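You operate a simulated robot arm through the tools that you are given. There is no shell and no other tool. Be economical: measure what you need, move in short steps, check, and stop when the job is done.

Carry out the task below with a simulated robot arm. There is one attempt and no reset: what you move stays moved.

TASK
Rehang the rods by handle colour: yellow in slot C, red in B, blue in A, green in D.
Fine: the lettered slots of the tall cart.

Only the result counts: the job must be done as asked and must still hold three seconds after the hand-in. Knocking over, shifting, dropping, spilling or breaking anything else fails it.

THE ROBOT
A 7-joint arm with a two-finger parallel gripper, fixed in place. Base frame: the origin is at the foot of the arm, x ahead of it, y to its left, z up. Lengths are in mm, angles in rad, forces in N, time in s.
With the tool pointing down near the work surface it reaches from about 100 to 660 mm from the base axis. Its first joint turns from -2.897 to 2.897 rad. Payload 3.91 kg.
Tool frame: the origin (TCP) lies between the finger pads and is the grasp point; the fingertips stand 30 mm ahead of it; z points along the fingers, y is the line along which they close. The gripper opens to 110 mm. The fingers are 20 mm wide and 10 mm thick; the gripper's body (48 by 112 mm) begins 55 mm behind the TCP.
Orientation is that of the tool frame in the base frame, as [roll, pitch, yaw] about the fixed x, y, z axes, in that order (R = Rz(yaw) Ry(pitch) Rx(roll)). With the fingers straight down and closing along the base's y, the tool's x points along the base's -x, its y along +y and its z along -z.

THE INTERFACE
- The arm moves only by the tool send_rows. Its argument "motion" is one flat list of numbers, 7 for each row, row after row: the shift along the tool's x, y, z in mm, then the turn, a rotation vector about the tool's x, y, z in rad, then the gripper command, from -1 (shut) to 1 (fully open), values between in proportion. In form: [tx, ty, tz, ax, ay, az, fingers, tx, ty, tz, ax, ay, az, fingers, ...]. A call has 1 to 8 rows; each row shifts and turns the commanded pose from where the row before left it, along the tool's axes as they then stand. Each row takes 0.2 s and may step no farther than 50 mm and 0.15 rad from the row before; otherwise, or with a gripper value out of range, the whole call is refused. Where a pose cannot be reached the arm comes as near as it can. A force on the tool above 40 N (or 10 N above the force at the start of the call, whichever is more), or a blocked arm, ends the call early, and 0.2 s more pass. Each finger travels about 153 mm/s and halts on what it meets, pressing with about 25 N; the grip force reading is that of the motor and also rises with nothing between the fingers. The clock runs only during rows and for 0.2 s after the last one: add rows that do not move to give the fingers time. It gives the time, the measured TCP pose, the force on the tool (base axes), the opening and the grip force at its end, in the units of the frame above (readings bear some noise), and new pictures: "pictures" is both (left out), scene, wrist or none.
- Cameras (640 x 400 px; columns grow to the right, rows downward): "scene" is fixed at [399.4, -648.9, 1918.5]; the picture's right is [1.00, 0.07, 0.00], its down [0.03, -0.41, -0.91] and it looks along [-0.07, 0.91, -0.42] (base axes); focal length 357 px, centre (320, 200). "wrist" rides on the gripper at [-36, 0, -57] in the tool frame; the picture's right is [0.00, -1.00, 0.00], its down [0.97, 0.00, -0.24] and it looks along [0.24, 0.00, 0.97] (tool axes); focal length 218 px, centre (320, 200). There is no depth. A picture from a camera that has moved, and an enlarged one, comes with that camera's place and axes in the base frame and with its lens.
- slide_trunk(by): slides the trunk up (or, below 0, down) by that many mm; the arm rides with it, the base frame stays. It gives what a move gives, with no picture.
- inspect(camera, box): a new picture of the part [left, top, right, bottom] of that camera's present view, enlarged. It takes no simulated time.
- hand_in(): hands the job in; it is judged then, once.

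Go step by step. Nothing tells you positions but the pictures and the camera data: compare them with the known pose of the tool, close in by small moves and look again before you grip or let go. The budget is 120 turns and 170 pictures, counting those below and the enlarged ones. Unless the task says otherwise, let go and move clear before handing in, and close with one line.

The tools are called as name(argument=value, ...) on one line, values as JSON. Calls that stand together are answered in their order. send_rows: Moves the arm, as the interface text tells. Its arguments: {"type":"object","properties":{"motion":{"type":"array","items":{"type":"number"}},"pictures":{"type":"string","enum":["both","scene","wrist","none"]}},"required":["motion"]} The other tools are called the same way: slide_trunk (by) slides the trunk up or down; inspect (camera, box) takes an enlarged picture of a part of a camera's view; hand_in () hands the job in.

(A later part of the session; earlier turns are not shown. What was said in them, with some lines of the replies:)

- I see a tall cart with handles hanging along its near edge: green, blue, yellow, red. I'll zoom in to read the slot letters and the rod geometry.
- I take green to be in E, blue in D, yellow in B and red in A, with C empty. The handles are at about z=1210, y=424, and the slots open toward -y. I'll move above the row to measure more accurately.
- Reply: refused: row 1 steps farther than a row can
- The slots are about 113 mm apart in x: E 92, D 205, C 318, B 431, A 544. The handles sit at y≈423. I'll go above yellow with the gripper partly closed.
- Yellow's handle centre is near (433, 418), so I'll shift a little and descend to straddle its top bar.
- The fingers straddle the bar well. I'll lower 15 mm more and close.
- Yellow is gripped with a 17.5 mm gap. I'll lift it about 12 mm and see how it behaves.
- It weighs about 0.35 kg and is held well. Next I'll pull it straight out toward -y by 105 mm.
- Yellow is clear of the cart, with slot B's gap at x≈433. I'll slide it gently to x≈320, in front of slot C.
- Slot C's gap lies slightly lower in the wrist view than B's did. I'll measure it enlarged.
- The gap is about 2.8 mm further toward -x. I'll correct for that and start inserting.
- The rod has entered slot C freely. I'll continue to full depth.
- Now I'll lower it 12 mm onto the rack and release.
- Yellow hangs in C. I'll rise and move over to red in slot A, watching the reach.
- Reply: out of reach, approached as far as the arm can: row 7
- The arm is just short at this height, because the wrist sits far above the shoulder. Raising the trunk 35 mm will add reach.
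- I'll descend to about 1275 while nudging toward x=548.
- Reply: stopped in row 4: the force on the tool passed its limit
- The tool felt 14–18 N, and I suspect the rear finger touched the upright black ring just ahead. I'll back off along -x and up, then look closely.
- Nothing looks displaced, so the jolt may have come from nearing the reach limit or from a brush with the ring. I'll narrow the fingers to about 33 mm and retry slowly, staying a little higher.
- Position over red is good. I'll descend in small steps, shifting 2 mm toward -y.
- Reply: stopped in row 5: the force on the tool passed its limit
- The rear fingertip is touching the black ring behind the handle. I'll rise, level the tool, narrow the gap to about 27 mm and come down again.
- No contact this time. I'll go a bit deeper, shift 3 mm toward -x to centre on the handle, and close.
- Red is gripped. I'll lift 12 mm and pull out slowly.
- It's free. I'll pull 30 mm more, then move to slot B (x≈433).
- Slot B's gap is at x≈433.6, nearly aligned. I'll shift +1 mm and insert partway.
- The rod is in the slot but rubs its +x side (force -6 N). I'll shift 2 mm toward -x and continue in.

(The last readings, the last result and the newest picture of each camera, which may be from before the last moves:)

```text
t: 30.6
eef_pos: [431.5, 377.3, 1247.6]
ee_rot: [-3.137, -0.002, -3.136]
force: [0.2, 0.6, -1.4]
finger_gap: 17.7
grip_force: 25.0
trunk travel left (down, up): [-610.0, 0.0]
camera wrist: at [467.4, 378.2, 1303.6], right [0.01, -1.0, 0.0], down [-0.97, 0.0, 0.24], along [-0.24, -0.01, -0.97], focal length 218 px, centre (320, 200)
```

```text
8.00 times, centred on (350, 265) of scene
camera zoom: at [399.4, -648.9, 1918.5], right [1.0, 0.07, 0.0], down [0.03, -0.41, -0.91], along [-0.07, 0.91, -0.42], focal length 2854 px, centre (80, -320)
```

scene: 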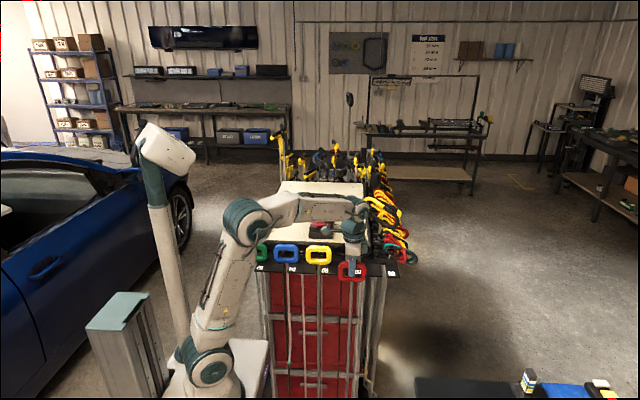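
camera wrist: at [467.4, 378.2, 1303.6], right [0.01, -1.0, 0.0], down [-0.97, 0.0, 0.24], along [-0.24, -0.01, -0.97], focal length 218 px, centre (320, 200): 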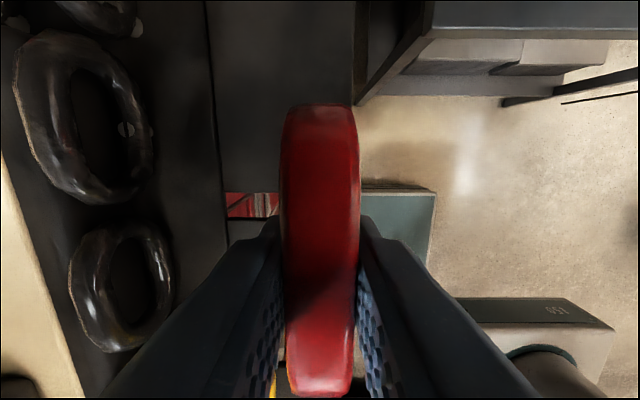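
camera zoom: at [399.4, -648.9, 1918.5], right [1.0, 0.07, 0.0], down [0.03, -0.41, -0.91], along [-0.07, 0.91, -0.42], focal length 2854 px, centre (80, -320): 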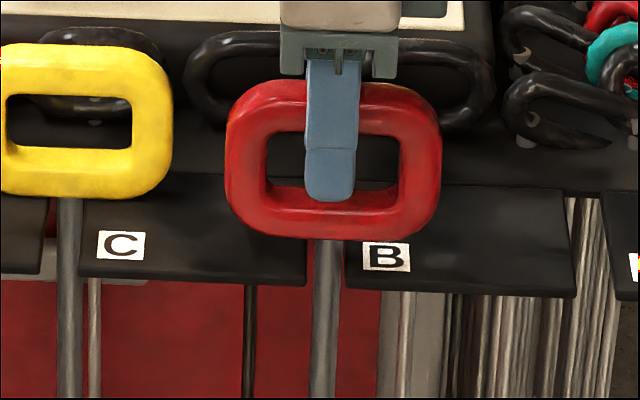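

The force is zero and the rod is centred. Continuing in to full depth.

send_rows(motion=[0, 10, 0, 0, 0, 0, -1, 0, 12, 0, 0, 0, 0, -1, 0, 12, 0, 0, 0, 0, -1, 0, 6, 0, 0, 0, 0, -1, 0, 0, 0, 0, 0, 0, -1], pictures="none")

inspect(camera="scene", box=[325, 235, 375, 285])

```text
t: 31.8
eef_pos: [430.9, 417.6, 1244.3]
ee_rot: [-3.139, -0.001, -3.134]
force: [-0.2, 0.6, -3.0]
finger_gap: 17.7
grip_force: 24.9
trunk travel left (down, up): [-610.0, 0.0]
```

```text
8.00 times, centred on (350, 260) of scene
camera zoom: at [399.4, -648.9, 1918.5], right [1.0, 0.07, 0.0], down [0.03, -0.41, -0.91], along [-0.07, 0.91, -0.42], focal length 2854 px, centre (80, -280)
```

zoom: 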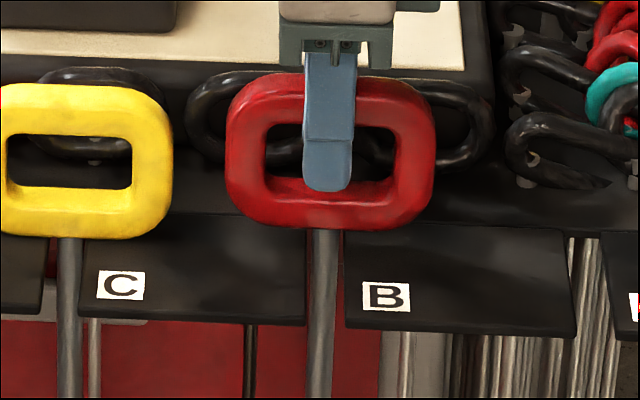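

Lowering 12 mm and releasing.

send_rows(motion=[0, 0, 5, 0, 0, 0, -1, 0, 0, 5, 0, 0, 0, -1, 0, 0, 2, 0, 0, 0, -1, 0, 0, 0, 0, 0, 0, -0.6, 0, 0, 0, 0, 0, 0, -0.3, 0, 0, 0, 0, 0, 0, -0.3], pictures="wrist")

inspect(camera="scene", box=[325, 235, 375, 285])

```text
t: 33.2
eef_pos: [430.0, 416.9, 1235.5]
ee_rot: [-3.139, -0.001, -3.135]
force: [0.0, 0.1, -0.1]
finger_gap: 38.7
grip_force: 0.1
trunk travel left (down, up): [-610.0, 0.0]
camera wrist: at [466.4, 417.8, 1291.3], right [0.01, -1.0, 0.0], down [-0.97, -0.01, 0.24], along [-0.24, -0.01, -0.97], focal length 218 px, centre (320, 200)
```

wrist: 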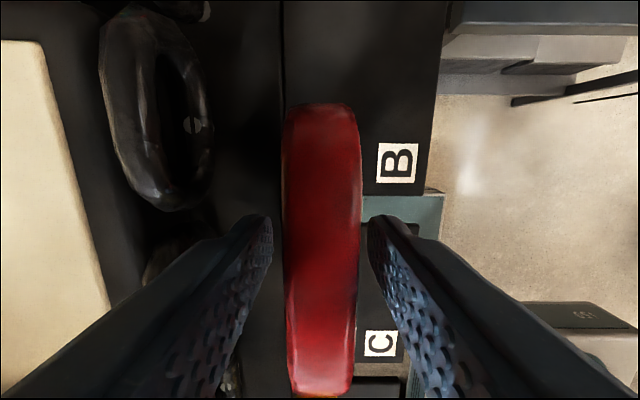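

```text
8.00 times, centred on (350, 260) of scene
camera zoom: at [399.4, -648.9, 1918.5], right [1.0, 0.07, 0.0], down [0.03, -0.41, -0.91], along [-0.07, 0.91, -0.42], focal length 2854 px, centre (80, -280)
```

zoom: 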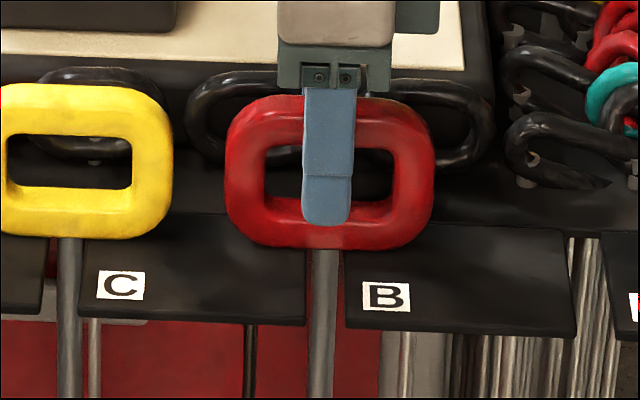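

Red is in B. Next is blue in D at x≈201: I'll rise, travel over and look.

send_rows(motion=[0, 0, -35, 0, 0, 0, -0.3, 0, 0, -45, 0, 0, 0, -0.3, 46, 0, 0, 0, 0, 0, -0.3, 46, 0, 0, 0, 0, 0, -0.3, 46, 0, 0, 0, 0, 0, -0.3, 46, 0, 0, 0, 0, 0, -0.3, 45, 0, 0, 0, 0, 0, -0.2, 0, 0, 0, 0, 0, 0, -0.2], pictures="both")

```text
t: 35.0
eef_pos: [203.5, 414.2, 1316.8]
ee_rot: [-3.136, -0.002, -3.134]
force: [-0.2, 0.0, -0.7]
finger_gap: 43.9
grip_force: 0.1
trunk travel left (down, up): [-610.0, 0.0]
camera wrist: at [238.7, 415.4, 1373.9], right [0.01, -1.0, 0.0], down [-0.97, 0.0, 0.24], along [-0.24, -0.01, -0.97], focal length 218 px, centre (320, 200)
```

scene: 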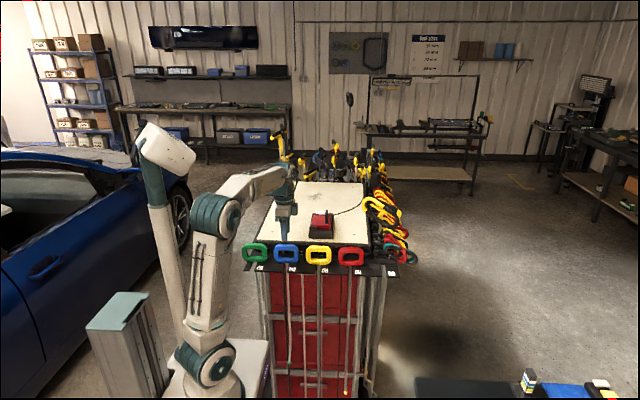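
wrist: 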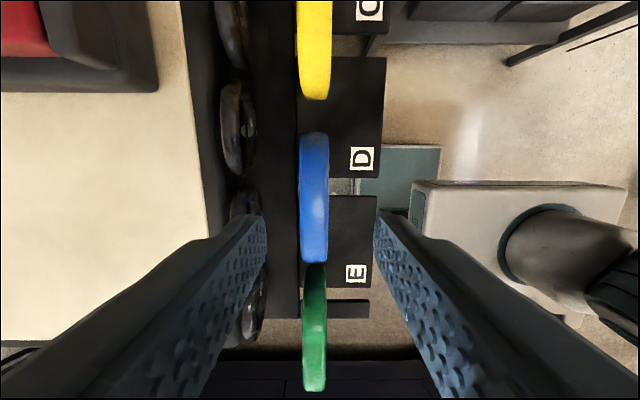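

Blue is near (203, 418). I'll descend to straddle it.

send_rows(motion=[0.5, 3, 20, 0, 0, 0, -0.25, 0, 0, 25, 0, 0, 0, -0.25, 0, 0, 20, 0, 0, 0, -0.25, 0, 0, 8, 0, 0, 0, -0.25, 0, 0, 0, 0, 0, 0, -0.25], pictures="wrist")

inspect(camera="scene", box=[240, 220, 330, 300])

```text
t: 36.2
eef_pos: [202.0, 418.4, 1244.0]
ee_rot: [-3.137, -0.001, -3.134]
force: [0.1, -0.4, -0.5]
finger_gap: 41.1
grip_force: 0.1
trunk travel left (down, up): [-610.0, 0.0]
camera wrist: at [237.4, 419.2, 1300.8], right [0.01, -1.0, 0.0], down [-0.97, -0.01, 0.24], along [-0.24, -0.01, -0.97], focal length 218 px, centre (320, 200)
```

wrist: 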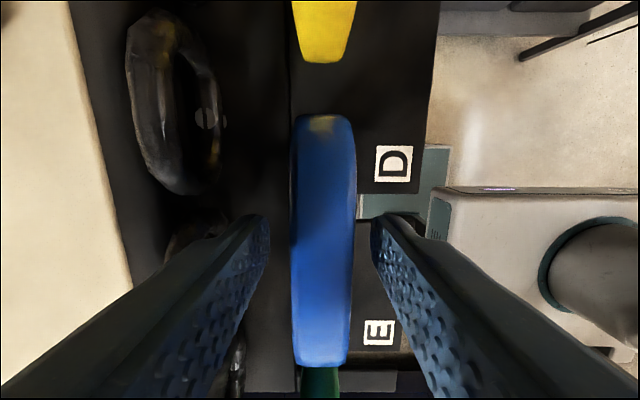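

```text
5.00 times, centred on (285, 260) of scene
camera zoom: at [399.4, -648.9, 1918.5], right [1.0, 0.07, 0.0], down [0.03, -0.41, -0.91], along [-0.07, 0.91, -0.42], focal length 1784 px, centre (495, -100)
```

zoom: 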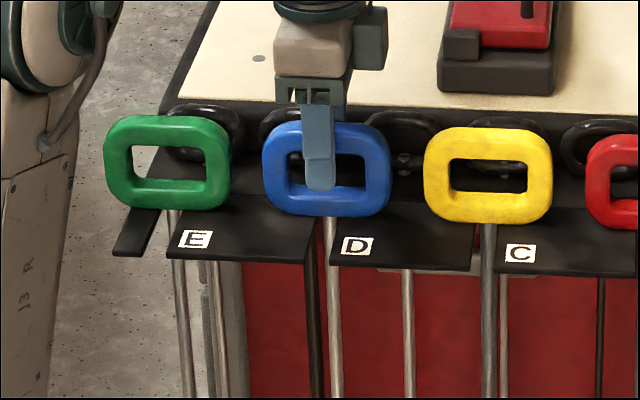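

I'll shift 5 mm toward +x to grip nearer blue's rod axis, then lower and close.

send_rows(motion=[-5, 0, 6, 0, 0, 0, -0.25, 0, 0, 6, 0, 0, 0, -0.25, 0, 0, 0, 0, 0, 0, -0.6, 0, 0, 0, 0, 0, 0, -1, 0, 0, 0, 0, 0, 0, -1], pictures="none")

inspect(camera="scene", box=[240, 220, 330, 300])

```text
t: 37.4
eef_pos: [206.5, 418.8, 1231.1]
ee_rot: [-3.139, -0.002, -3.136]
force: [0.2, 1.4, -0.4]
finger_gap: 17.7
grip_force: 24.7
trunk travel left (down, up): [-610.0, 0.0]
```

```text
5.00 times, centred on (285, 260) of scene
camera zoom: at [399.4, -648.9, 1918.5], right [1.0, 0.07, 0.0], down [0.03, -0.41, -0.91], along [-0.07, 0.91, -0.42], focal length 1784 px, centre (495, -100)
```

zoom: 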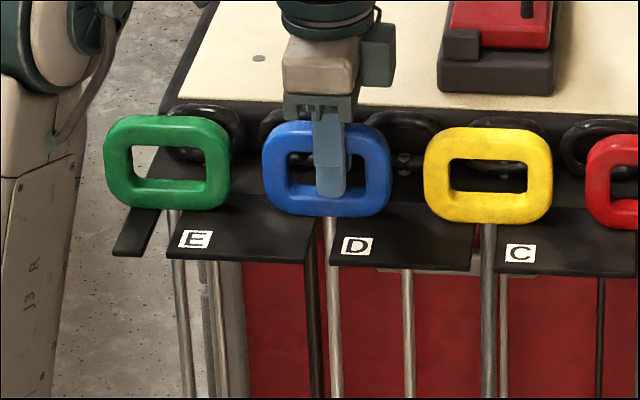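

Blue is gripped above its rod. I'll lift it and pull out 113 mm.

send_rows(motion=[0, 0, -6, 0, 0, 0, -1, 0, 0, -7, 0, 0, 0, -1, 0, -12, 0, 0, 0, 0, -1, 0, -20, 0, 0, 0, 0, -1, 0, -25, 0, 0, 0, 0, -1, 0, -25, 0, 0, 0, 0, -1, 0, -20, 0, 0, 0, 0, -1, 0, -11, 0, 0, 0, 0, -1], pictures="none")

inspect(camera="scene", box=[190, 180, 410, 400])

```text
t: 39.2
eef_pos: [207.0, 303.3, 1241.4]
ee_rot: [-3.138, -0.002, -3.135]
force: [0.2, -0.2, -4.0]
finger_gap: 17.9
grip_force: 24.9
trunk travel left (down, up): [-610.0, 0.0]
```

```text
1.82 times, centred on (300, 290) of scene
camera zoom: at [399.4, -648.9, 1918.5], right [1.0, 0.07, 0.0], down [0.03, -0.41, -0.91], along [-0.07, 0.91, -0.42], focal length 649 px, centre (356, 36)
```

zoom: 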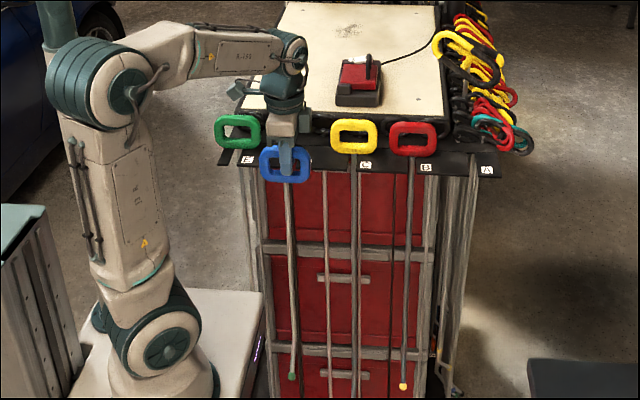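

Blue is clear. I'll carry it along at y≈303 past yellow and red toward A.

send_rows(motion=[-12, 0, 0, 0, 0, 0, -1, -25, 0, 0, 0, 0, 0, -1, -32, 0, 0, 0, 0, 0, -1, -34, 0, 0, 0, 0, 0, -1, -34, 0, 0, 0, 0, 0, -1, -32, 0, 0, 0, 0, 0, -1, -25, 0, 0, 0, 0, 0, -1, -12, 0, 0, 0, 0, 0, -1], pictures="none")

send_rows(motion=[-12, 0, 0, 0, 0, 0, -1, -24, 0, 0, 0, 0, 0, -1, -30, 0, 0, 0, 0, 0, -1, -30, 0, 0, 0, 0, 0, -1, -24, 0, 0, 0, 0, 0, -1, -13, 0, 0, 0, 0, 0, -1, 0, 0, 0, 0, 0, 0, -1], pictures="both")

inspect(camera="wrist", box=[80, 150, 280, 275])

inspect(camera="scene", box=[340, 220, 440, 320])

```text
t: 41.0
eef_pos: [412.2, 308.2, 1243.7]
ee_rot: [-3.139, -0.002, -3.135]
force: [0.7, -0.3, -3.8]
finger_gap: 17.5
grip_force: 24.3
trunk travel left (down, up): [-610.0, 0.0]
```

```text
t: 42.6
eef_pos: [546.8, 310.0, 1244.4]
ee_rot: [-3.138, 0.0, -3.134]
force: [0.9, -0.1, -3.4]
finger_gap: 17.7
grip_force: 25.1
trunk travel left (down, up): [-610.0, 0.0]
camera wrist: at [582.2, 311.1, 1300.6], right [0.01, -1.0, 0.0], down [-0.97, -0.01, 0.24], along [-0.24, -0.01, -0.97], focal length 218 px, centre (320, 200)
```

scene: 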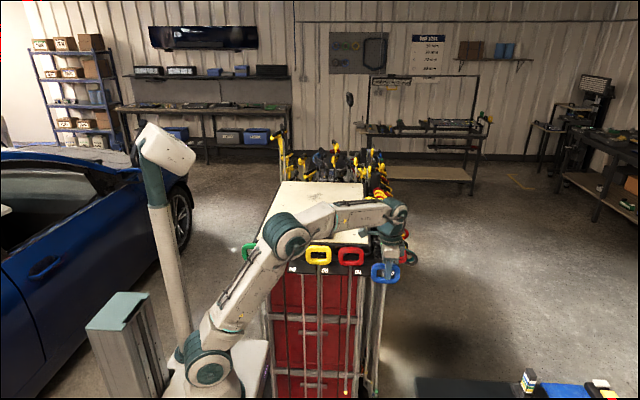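
wrist: 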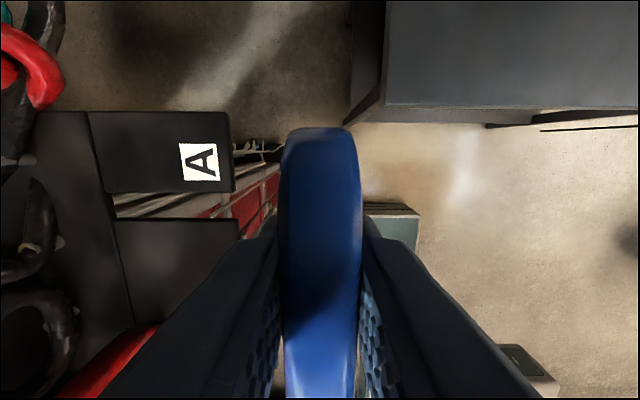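

```text
3.20 times, centred on (180, 212) of wrist
camera zoom: at [582.2, 311.1, 1300.6], right [0.01, -1.0, 0.0], down [-0.97, -0.01, 0.24], along [-0.24, -0.01, -0.97], focal length 698 px, centre (768, 160)
```

zoom: 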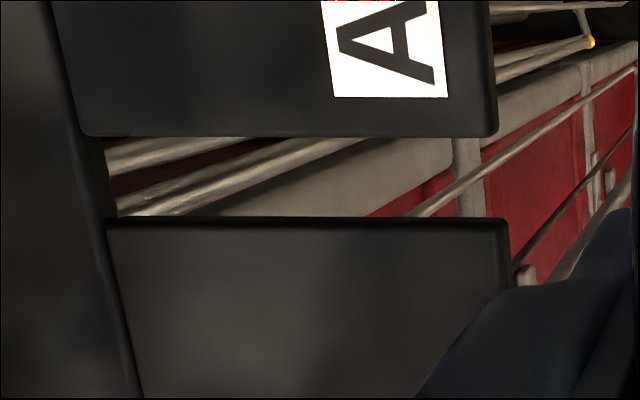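

```text
4.00 times, centred on (390, 270) of scene
camera zoom: at [399.4, -648.9, 1918.5], right [1.0, 0.07, 0.0], down [0.03, -0.41, -0.91], along [-0.07, 0.91, -0.42], focal length 1427 px, centre (40, -80)
```

zoom: 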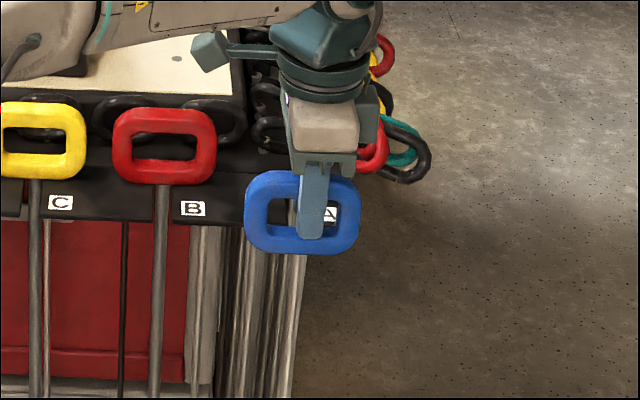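

Blue's rod looks a few mm to the -x side of the gripper axis. I'll shift +4 mm, advance to just short of the rack edge, and compare the rod to the gap.

send_rows(motion=[-4, 0, 0, 0, 0, 0, -1, 0, 12, 0, 0, 0, 0, -1, 0, 14, 0, 0, 0, 0, -1, 0, 10, 0, 0, 0, 0, -1, 0, 0, 0, 0, 0, 0, -1], pictures="none")

inspect(camera="scene", box=[360, 245, 410, 295])

inspect(camera="wrist", box=[120, 110, 380, 290])

```text
t: 43.8
eef_pos: [548.3, 343.9, 1242.1]
ee_rot: [-3.138, -0.001, -3.137]
force: [0.0, 0.2, -3.6]
finger_gap: 17.6
grip_force: 24.7
trunk travel left (down, up): [-610.0, 0.0]
```

```text
8.00 times, centred on (385, 270) of scene
camera zoom: at [399.4, -648.9, 1918.5], right [1.0, 0.07, 0.0], down [0.03, -0.41, -0.91], along [-0.07, 0.91, -0.42], focal length 2854 px, centre (-200, -360)
```

zoom: 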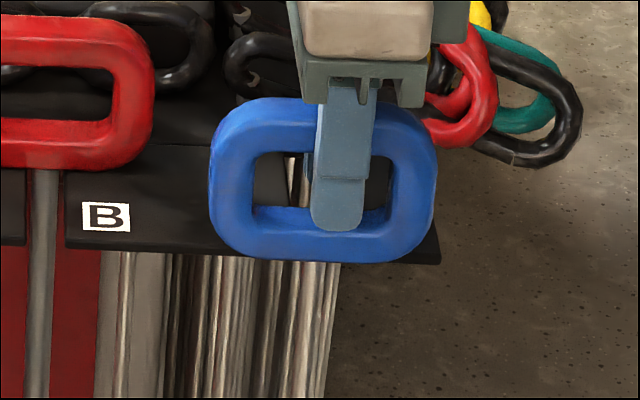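

```text
2.22 times, centred on (250, 200) of wrist
camera zoom: at [584.5, 345.2, 1298.6], right [0.01, -1.0, 0.0], down [-0.97, 0.0, 0.24], along [-0.24, -0.01, -0.97], focal length 485 px, centre (476, 200)
```

zoom: 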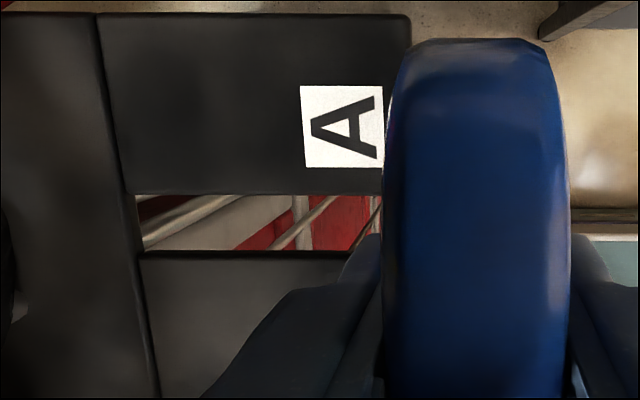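

I can't yet distinguish blue's rod from the background rods, so I'll look at higher zoom and lower down.

inspect(camera="scene", box=[375, 270, 405, 300])

inspect(camera="scene", box=[345, 300, 415, 400])

```text
13.33 times, centred on (390, 285) of scene
camera zoom: at [399.4, -648.9, 1918.5], right [1.0, 0.07, 0.0], down [0.03, -0.41, -0.91], along [-0.07, 0.91, -0.42], focal length 4757 px, centre (-613, -933)
```

zoom: 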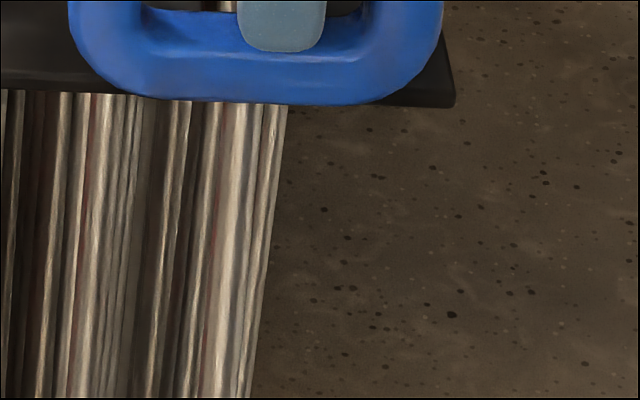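

```text
4.00 times, centred on (380, 350) of scene
camera zoom: at [399.4, -648.9, 1918.5], right [1.0, 0.07, 0.0], down [0.03, -0.41, -0.91], along [-0.07, 0.91, -0.42], focal length 1427 px, centre (80, -400)
```

zoom: 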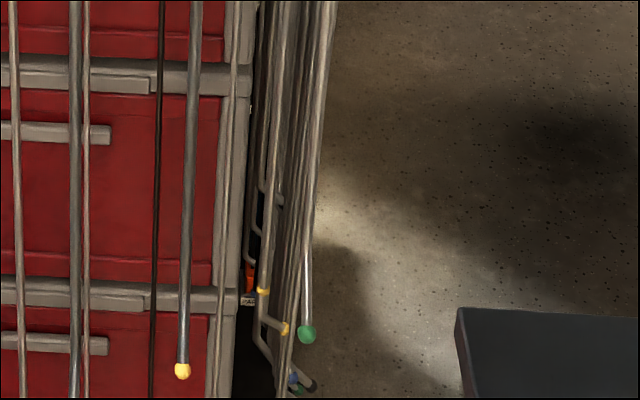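

Blue's rod sits about 3 mm to the -x side of the gap centre. I'll shift +3 mm and enter cautiously.

send_rows(motion=[-3, 0, 0, 0, 0, 0, -1, 0, 8, 0, 0, 0, 0, -1, 0, 8, 0, 0, 0, 0, -1, 0, 8, 0, 0, 0, 0, -1, 0, 8, 0, 0, 0, 0, -1, 0, 0, 0, 0, 0, 0, -1], pictures="none")

inspect(camera="scene", box=[360, 245, 410, 295])

inspect(camera="wrist", box=[120, 110, 380, 290])

```text
t: 45.2
eef_pos: [552.5, 377.8, 1242.2]
ee_rot: [-3.138, -0.002, -3.134]
force: [0.7, 0.6, -3.9]
finger_gap: 17.9
grip_force: 25.0
trunk travel left (down, up): [-610.0, 0.0]
```

```text
8.00 times, centred on (385, 270) of scene
camera zoom: at [399.4, -648.9, 1918.5], right [1.0, 0.07, 0.0], down [0.03, -0.41, -0.91], along [-0.07, 0.91, -0.42], focal length 2854 px, centre (-200, -360)
```

zoom: 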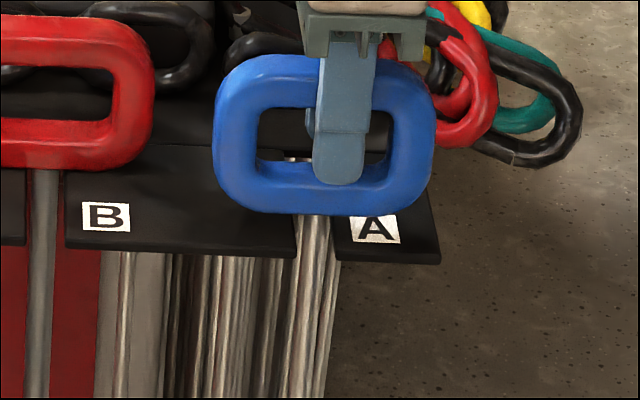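

```text
2.22 times, centred on (250, 200) of wrist
camera zoom: at [588.2, 377.9, 1298.6], right [0.01, -1.0, 0.0], down [-0.97, 0.0, 0.24], along [-0.24, -0.01, -0.97], focal length 485 px, centre (476, 200)
```

zoom: 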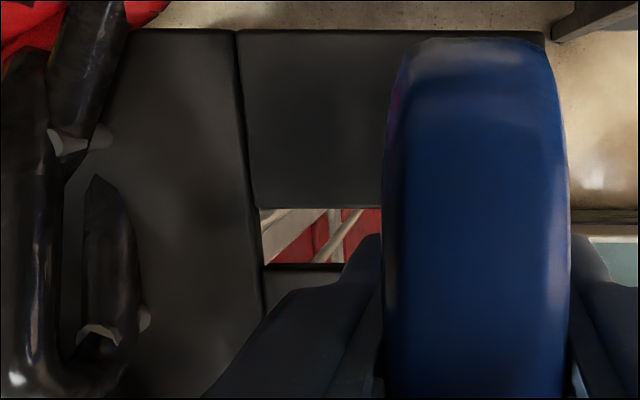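

It entered without force. I'll push on to full depth.

send_rows(motion=[0, 10, 0, 0, 0, 0, -1, 0, 12, 0, 0, 0, 0, -1, 0, 11, 0, 0, 0, 0, -1, 0, 7, 0, 0, 0, 0, -1, 0, 0, 0, 0, 0, 0, -1], pictures="none")

inspect(camera="scene", box=[360, 245, 410, 295])

inspect(camera="wrist", box=[120, 110, 380, 290])

```text
t: 46.4
eef_pos: [553.8, 415.7, 1241.1]
ee_rot: [-3.136, -0.003, -3.135]
force: [-0.2, -0.2, -3.0]
finger_gap: 17.9
grip_force: 24.7
trunk travel left (down, up): [-610.0, 0.0]
```

```text
8.00 times, centred on (385, 270) of scene
camera zoom: at [399.4, -648.9, 1918.5], right [1.0, 0.07, 0.0], down [0.03, -0.41, -0.91], along [-0.07, 0.91, -0.42], focal length 2854 px, centre (-200, -360)
```

zoom: 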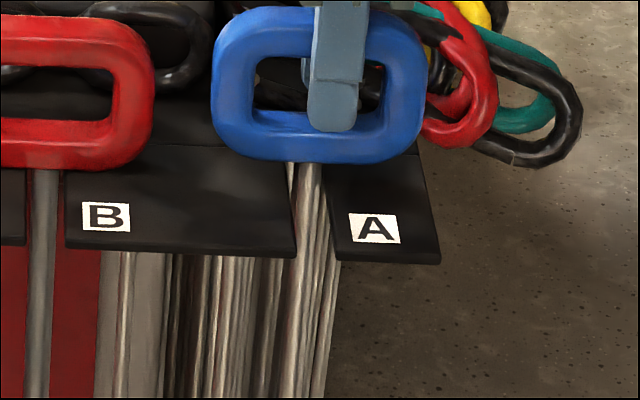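

```text
2.22 times, centred on (250, 200) of wrist
camera zoom: at [589.5, 416.2, 1298.7], right [0.01, -1.0, 0.0], down [-0.97, 0.0, 0.24], along [-0.24, -0.01, -0.97], focal length 485 px, centre (476, 200)
```

zoom: 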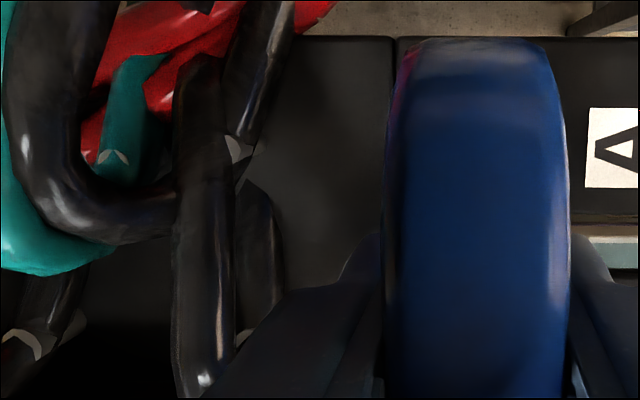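

Centred and deep enough. I'll lower 11 mm and open just slightly (27 mm) to stay clear of the ring behind.

send_rows(motion=[0, 0.5, 5, 0, 0, 0, -1, 0, 0.5, 4, 0, 0, 0, -1, 0, 0, 2, 0, 0, 0, -1, 0, 0, 0, 0, 0, 0, -0.65, 0, 0, 0, 0, 0, 0, -0.5, 0, 0, 0, 0, 0, 0, -0.5], pictures="wrist")

inspect(camera="scene", box=[360, 235, 410, 285])

```text
t: 47.8
eef_pos: [552.3, 417.9, 1230.8]
ee_rot: [-3.137, 0.0, -3.135]
force: [-0.1, 0.5, 0.3]
finger_gap: 27.4
grip_force: 0.1
trunk travel left (down, up): [-610.0, 0.0]
camera wrist: at [587.9, 418.1, 1288.8], right [0.01, -1.0, 0.0], down [-0.97, -0.01, 0.24], along [-0.24, -0.01, -0.97], focal length 218 px, centre (320, 200)
```

wrist: 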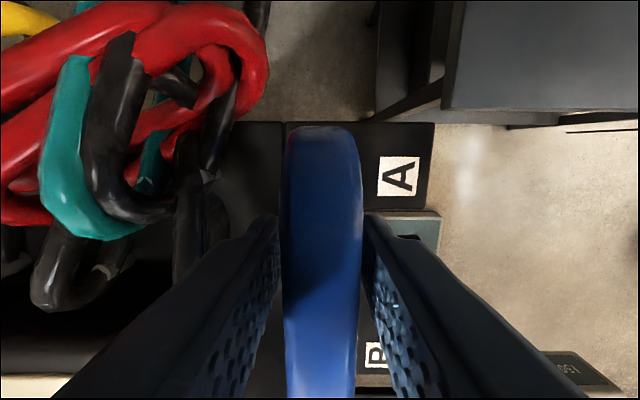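

```text
8.00 times, centred on (385, 260) of scene
camera zoom: at [399.4, -648.9, 1918.5], right [1.0, 0.07, 0.0], down [0.03, -0.41, -0.91], along [-0.07, 0.91, -0.42], focal length 2854 px, centre (-200, -280)
```

zoom: 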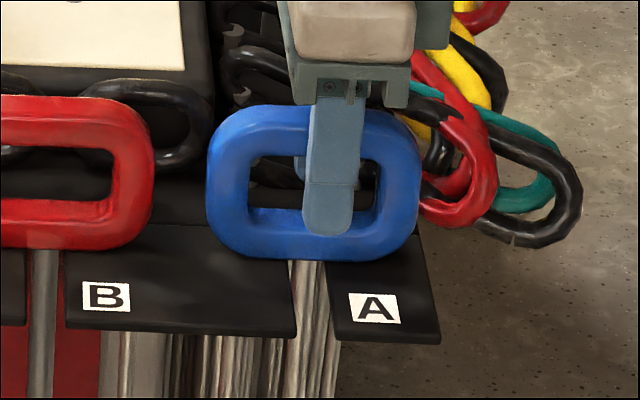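

Blue rests in A. I'll rise straight up, retreat toward -x and head for green in E.

send_rows(motion=[0, 0, -20, 0, 0, 0, -0.5, 0, 0, -40, 0, 0, 0, -0.5, 40, 0, 0, 0, 0, 0, -0.5, 46, 0, -10, 0, 0, 0, -0.4, 46, 0, -10, 0, 0, 0, -0.3, 46, 0, 0, 0, 0, 0, -0.2, 46, 0, 0, 0, 0, 0, -0.2, 46, 0, 0, 0, 0, 0, -0.2], pictures="none")

send_rows(motion=[46, 0, 0, 0, 0, 0, -0.2, 46, 0, 0, 0, 0, 0, -0.2, 46, 0, 0, 0, 0, 0, -0.2, 40, 0, 0, 0, 0, 0, -0.2, 10, 0, 0, 0, 0, 0, -0.2, 0, 0, 0, 0, 0, 0, -0.2], pictures="both")

inspect(camera="scene", box=[240, 200, 420, 320])

```text
t: 49.6
eef_pos: [280.9, 413.7, 1309.5]
ee_rot: [-3.136, -0.002, -3.136]
force: [0.0, 0.0, 0.3]
finger_gap: 43.7
grip_force: 0.1
trunk travel left (down, up): [-610.0, 0.0]
```

```text
t: 51.0
eef_pos: [93.7, 413.3, 1313.8]
ee_rot: [-3.137, -0.001, -3.134]
force: [-0.2, -0.1, 0.8]
finger_gap: 43.7
grip_force: 0.0
trunk travel left (down, up): [-610.0, 0.0]
camera wrist: at [129.0, 413.5, 1370.0], right [0.01, -1.0, 0.0], down [-0.97, -0.01, 0.24], along [-0.24, -0.01, -0.97], focal length 218 px, centre (320, 200)
```

scene: 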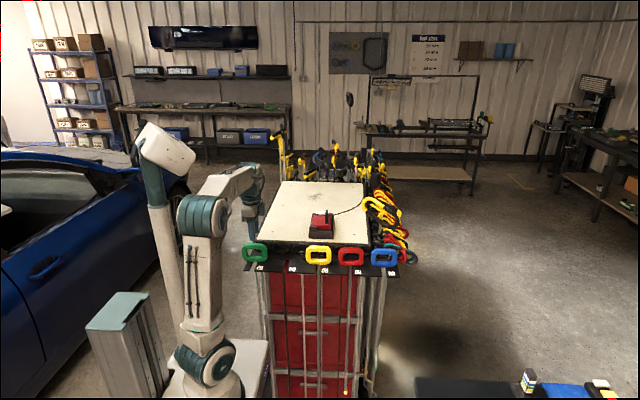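
wrist: 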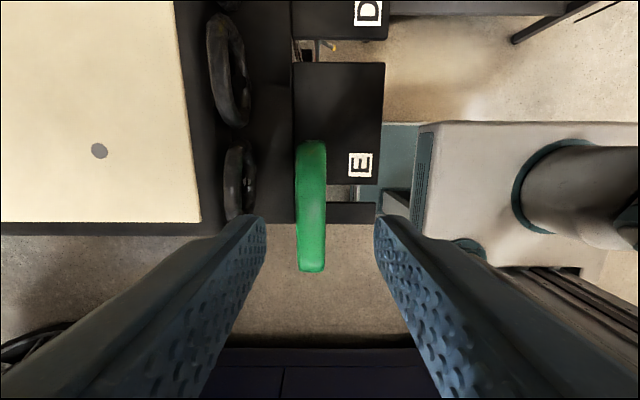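

```text
3.33 times, centred on (330, 260) of scene
camera zoom: at [399.4, -648.9, 1918.5], right [1.0, 0.07, 0.0], down [0.03, -0.41, -0.91], along [-0.07, 0.91, -0.42], focal length 1189 px, centre (287, 0)
```

zoom: 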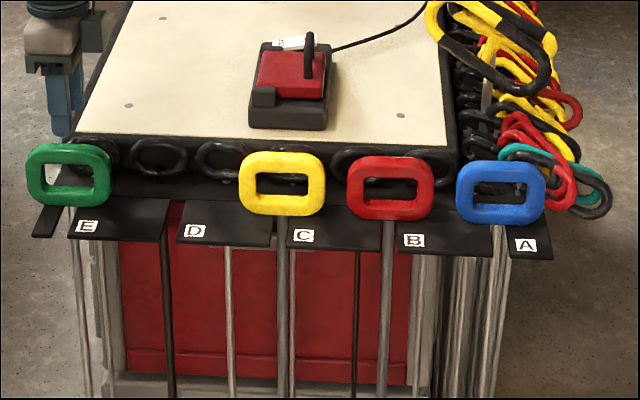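

The other three hang properly. Green is at about (89, 418), so I'll descend on it.

send_rows(motion=[4, 4, 20, 0, 0, 0, -0.25, 0, 0, 25, 0, 0, 0, -0.25, 0, 0, 18, 0, 0, 0, -0.25, 0, 0, 7, 0, 0, 0, -0.25, 0, 0, 0, 0, 0, 0, -0.25], pictures="wrist")

inspect(camera="scene", box=[220, 220, 310, 300])

```text
t: 52.2
eef_pos: [88.8, 420.0, 1243.8]
ee_rot: [-3.138, -0.001, -3.135]
force: [0.6, 0.8, 0.4]
finger_gap: 41.2
grip_force: 0.1
trunk travel left (down, up): [-610.0, 0.0]
camera wrist: at [125.5, 420.0, 1299.9], right [0.01, -1.0, 0.0], down [-0.97, -0.01, 0.24], along [-0.24, -0.01, -0.97], focal length 218 px, centre (320, 200)
```

wrist: 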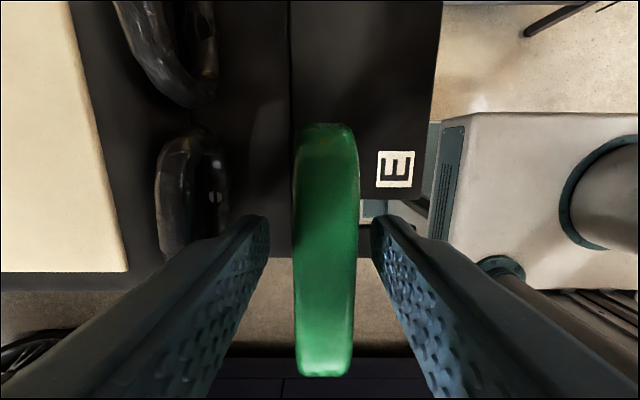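

```text
5.00 times, centred on (265, 260) of scene
camera zoom: at [399.4, -648.9, 1918.5], right [1.0, 0.07, 0.0], down [0.03, -0.41, -0.91], along [-0.07, 0.91, -0.42], focal length 1784 px, centre (595, -100)
```

zoom: 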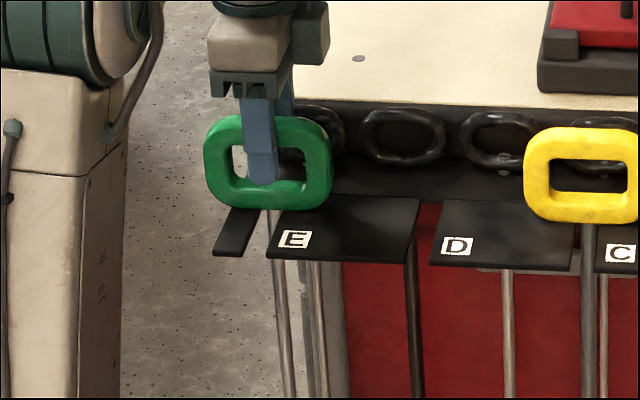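

Shifting 4 mm toward +x to sit over the rod, then lowering and gripping.

send_rows(motion=[-4, -1, 6, 0, 0, 0, -0.25, 0, 0, 6, 0, 0, 0, -0.25, 0, 0, 0, 0, 0, 0, -0.6, 0, 0, 0, 0, 0, 0, -1, 0, 0, 0, 0, 0, 0, -1], pictures="none")

inspect(camera="scene", box=[220, 220, 310, 300])

```text
t: 53.4
eef_pos: [94.6, 417.4, 1232.2]
ee_rot: [-3.138, -0.002, -3.133]
force: [-0.2, 1.1, 1.8]
finger_gap: 17.7
grip_force: 24.6
trunk travel left (down, up): [-610.0, 0.0]
```

```text
5.00 times, centred on (265, 260) of scene
camera zoom: at [399.4, -648.9, 1918.5], right [1.0, 0.07, 0.0], down [0.03, -0.41, -0.91], along [-0.07, 0.91, -0.42], focal length 1784 px, centre (595, -100)
```

zoom: 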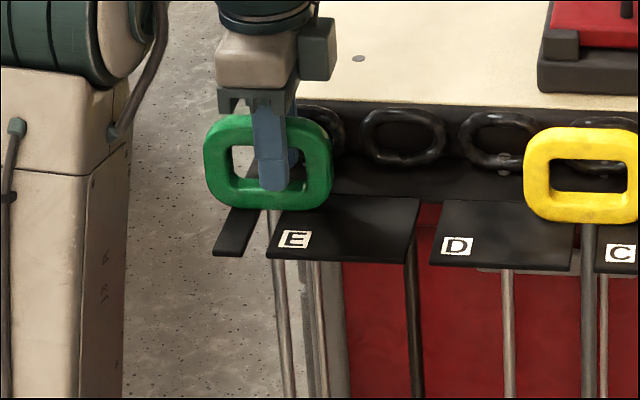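

Green is gripped. I'll lift and pull out about 100 mm.

send_rows(motion=[0, 0, -6, 0, 0, 0, -1, 0, 0, -7, 0, 0, 0, -1, 0, -12, 0, 0, 0, 0, -1, 0, -20, 0, 0, 0, 0, -1, 0, -24, 0, 0, 0, 0, -1, 0, -22, 0, 0, 0, 0, -1, 0, -15, 0, 0, 0, 0, -1, 0, -9, 0, 0, 0, 0, -1], pictures="none")

inspect(camera="scene", box=[190, 200, 390, 400])

```text
t: 55.2
eef_pos: [94.1, 315.6, 1243.2]
ee_rot: [-3.137, -0.002, -3.134]
force: [0.2, 0.2, -3.7]
finger_gap: 17.9
grip_force: 25.1
trunk travel left (down, up): [-610.0, 0.0]
```

```text
2.00 times, centred on (290, 300) of scene
camera zoom: at [399.4, -648.9, 1918.5], right [1.0, 0.07, 0.0], down [0.03, -0.41, -0.91], along [-0.07, 0.91, -0.42], focal length 714 px, centre (380, 0)
```

zoom: 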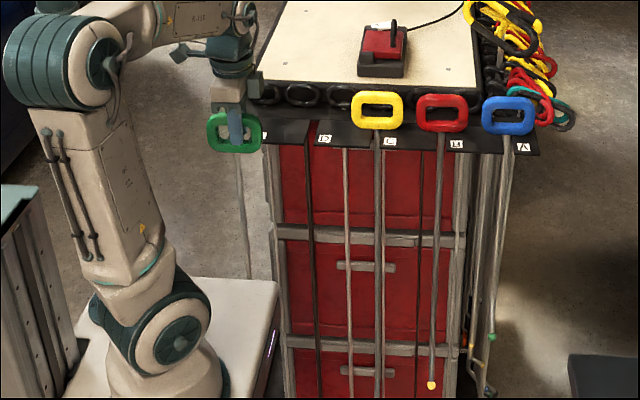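

Free. Moving +112 mm in x to slot D.

send_rows(motion=[-8, 0, 0, 0, 0, 0, -1, -16, 0, 0, 0, 0, 0, -1, -20, 0, 0, 0, 0, 0, -1, -22, 0, 0, 0, 0, 0, -1, -20, 0, 0, 0, 0, 0, -1, -16, 0, 0, 0, 0, 0, -1, -10, 0, 0, 0, 0, 0, -1, 0, 0, 0, 0, 0, 0, -1], pictures="none")

inspect(camera="wrist", box=[80, 150, 280, 275])

inspect(camera="scene", box=[260, 240, 310, 290])

```text
t: 57.0
eef_pos: [207.2, 316.7, 1245.1]
ee_rot: [-3.136, -0.001, -3.135]
force: [-0.6, 0.7, -4.3]
finger_gap: 17.6
grip_force: 24.7
trunk travel left (down, up): [-610.0, 0.0]
```

```text
3.20 times, centred on (180, 212) of wrist
camera zoom: at [243.5, 317.5, 1301.1], right [0.01, -1.0, 0.0], down [-0.97, -0.01, 0.24], along [-0.24, -0.01, -0.97], focal length 698 px, centre (768, 160)
```

zoom: 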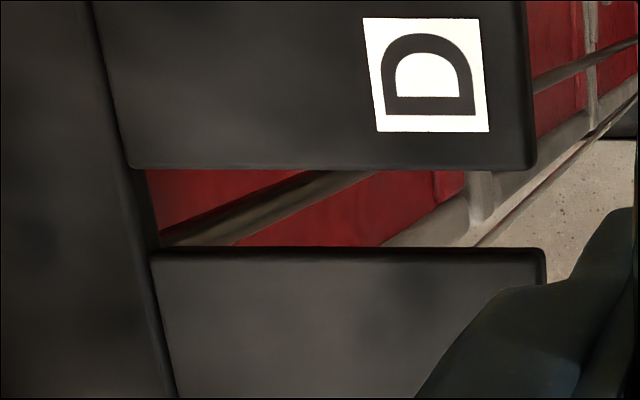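

```text
8.00 times, centred on (285, 265) of scene
camera zoom: at [399.4, -648.9, 1918.5], right [1.0, 0.07, 0.0], down [0.03, -0.41, -0.91], along [-0.07, 0.91, -0.42], focal length 2854 px, centre (600, -320)
```

zoom: 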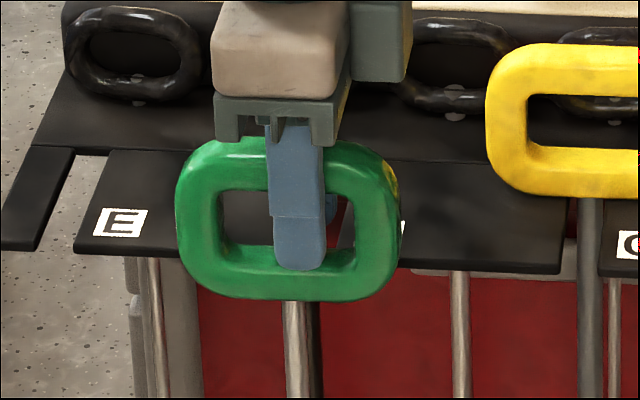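

The rod lines up to within about 2 mm of gap D. I'll shift +2 mm and insert partway.

send_rows(motion=[-2, 4, 0, 0, 0, 0, -1, 0, 10, 0, 0, 0, 0, -1, 0, 14, 0, 0, 0, 0, -1, 0, 12, 0, 0, 0, 0, -1, 0, 10, 0, 0, 0, 0, -1, 0, 6, 0, 0, 0, 0, -1, 0, 5, 0, 0, 0, 0, -1, 0, 0, 0, 0, 0, 0, -1], pictures="none")

inspect(camera="scene", box=[260, 240, 310, 290])

```text
t: 58.8
eef_pos: [206.7, 379.4, 1243.2]
ee_rot: [-3.137, 0.0, -3.135]
force: [-0.5, 0.4, -3.9]
finger_gap: 17.9
grip_force: 25.0
trunk travel left (down, up): [-610.0, 0.0]
```

```text
8.00 times, centred on (285, 265) of scene
camera zoom: at [399.4, -648.9, 1918.5], right [1.0, 0.07, 0.0], down [0.03, -0.41, -0.91], along [-0.07, 0.91, -0.42], focal length 2854 px, centre (600, -320)
```

zoom: 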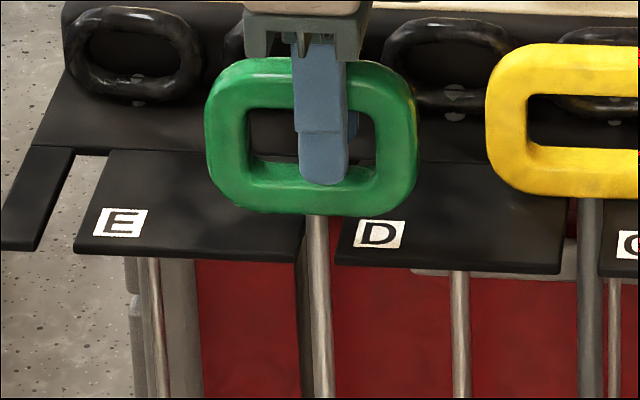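

Inside slot D with no force. I'll continue to full depth with a 1 mm correction.

send_rows(motion=[-1, 8, 0, 0, 0, 0, -1, 0, 12, 0, 0, 0, 0, -1, 0, 11, 0, 0, 0, 0, -1, 0, 7, 0, 0, 0, 0, -1, 0, 0, 0, 0, 0, 0, -1], pictures="none")

inspect(camera="scene", box=[260, 240, 310, 290])

```text
t: 60.0
eef_pos: [210.9, 415.6, 1243.9]
ee_rot: [-3.136, 0.0, -3.135]
force: [0.2, 0.7, -3.2]
finger_gap: 17.4
grip_force: 24.2
trunk travel left (down, up): [-610.0, 0.0]
```

```text
8.00 times, centred on (285, 265) of scene
camera zoom: at [399.4, -648.9, 1918.5], right [1.0, 0.07, 0.0], down [0.03, -0.41, -0.91], along [-0.07, 0.91, -0.42], focal length 2854 px, centre (600, -320)
```

zoom: 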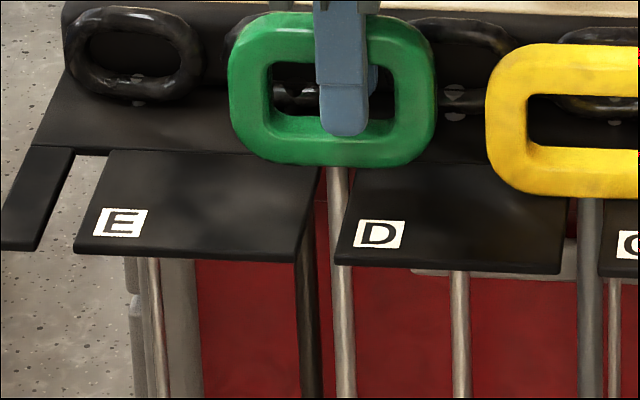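

Deep enough and inside the gap. Lowering 12 mm and releasing.

send_rows(motion=[0.5, 1, 5, 0, 0, 0, -1, 0, 1, 5, 0, 0, 0, -1, 0, 0, 2, 0, 0, 0, -1, 0, 0, 0, 0, 0, 0, -0.6, 0, 0, 0, 0, 0, 0, -0.25, 0, 0, 0, 0, 0, 0, -0.25], pictures="wrist")

inspect(camera="scene", box=[260, 240, 310, 290])

```text
t: 61.4
eef_pos: [208.4, 416.5, 1230.9]
ee_rot: [-3.138, -0.002, -3.135]
force: [-0.2, -0.2, 0.6]
finger_gap: 41.5
grip_force: 0.2
trunk travel left (down, up): [-610.0, 0.0]
camera wrist: at [245.2, 417.3, 1288.1], right [0.01, -1.0, 0.0], down [-0.97, -0.01, 0.24], along [-0.24, -0.01, -0.97], focal length 218 px, centre (320, 200)
```

wrist: 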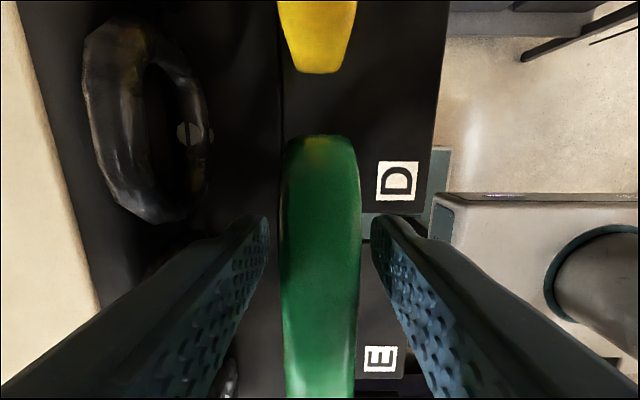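

```text
8.00 times, centred on (285, 265) of scene
camera zoom: at [399.4, -648.9, 1918.5], right [1.0, 0.07, 0.0], down [0.03, -0.41, -0.91], along [-0.07, 0.91, -0.42], focal length 2854 px, centre (600, -320)
```

zoom: 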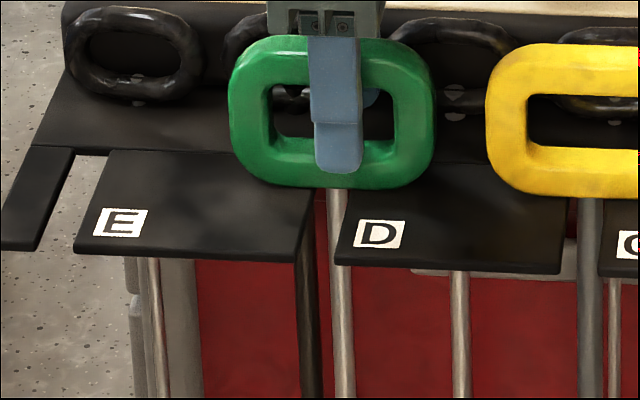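

Green rests in D. I'll rise clear and check the whole row.

send_rows(motion=[0, 0, -25, 0, 0, 0, -0.25, 0, 0, -45, 0, 0, 0, -0.25, 0, 0, -45, 0, 0, 0, -0.25, 0, -30, -35, 0, 0, 0, 0, 0, -40, 0, 0, 0, 0, 0, 0, 0, 0, 0, 0, 0, 0], pictures="both")

inspect(camera="scene", box=[240, 200, 420, 320])

```text
t: 62.8
eef_pos: [209.5, 345.6, 1381.5]
ee_rot: [-3.137, -0.003, -3.134]
force: [0.4, 0.0, -0.2]
finger_gap: 54.9
grip_force: 0.1
trunk travel left (down, up): [-610.0, 0.0]
camera wrist: at [245.2, 346.9, 1437.7], right [0.01, -1.0, 0.0], down [-0.97, 0.0, 0.24], along [-0.24, -0.01, -0.97], focal length 218 px, centre (320, 200)
```

scene: 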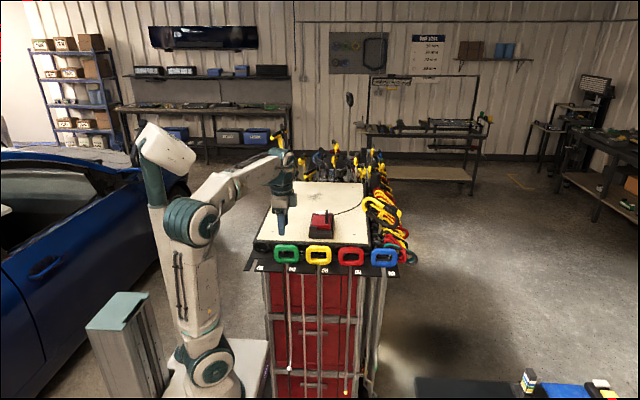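
wrist: 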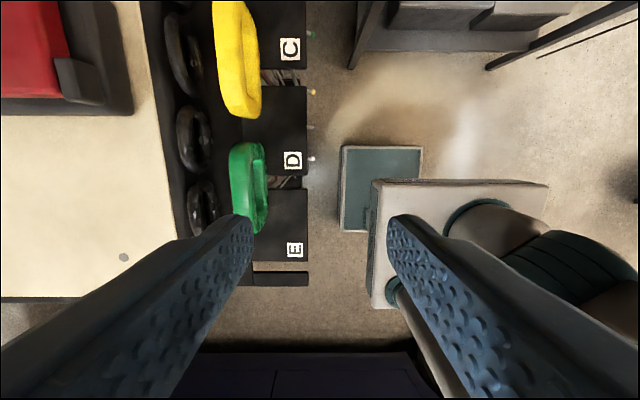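

```text
3.33 times, centred on (330, 260) of scene
camera zoom: at [399.4, -648.9, 1918.5], right [1.0, 0.07, 0.0], down [0.03, -0.41, -0.91], along [-0.07, 0.91, -0.42], focal length 1189 px, centre (287, 0)
```

zoom: 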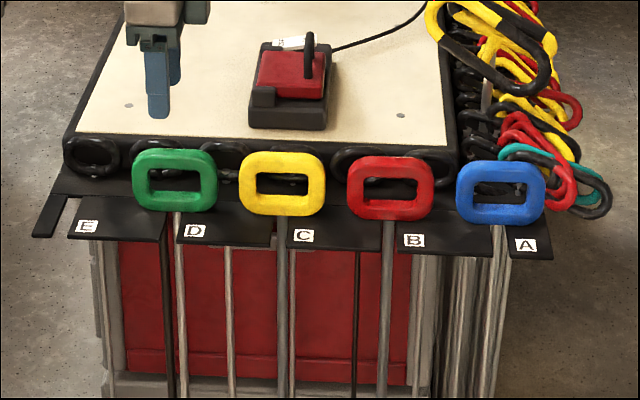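

All four rods hang in place: green in D, yellow in C, red in B and blue in A. The gripper is clear, so I'm handing in.

hand_in()

```text
The job is handed in.
```

I rehung the rods with yellow in slot C, red in B, blue in A and green in D, then moved the gripper clear and handed in. While I was reaching for red, the gripper hit something twice, most likely the black ring behind slot A. Nothing looked moved in the pictures afterwards.
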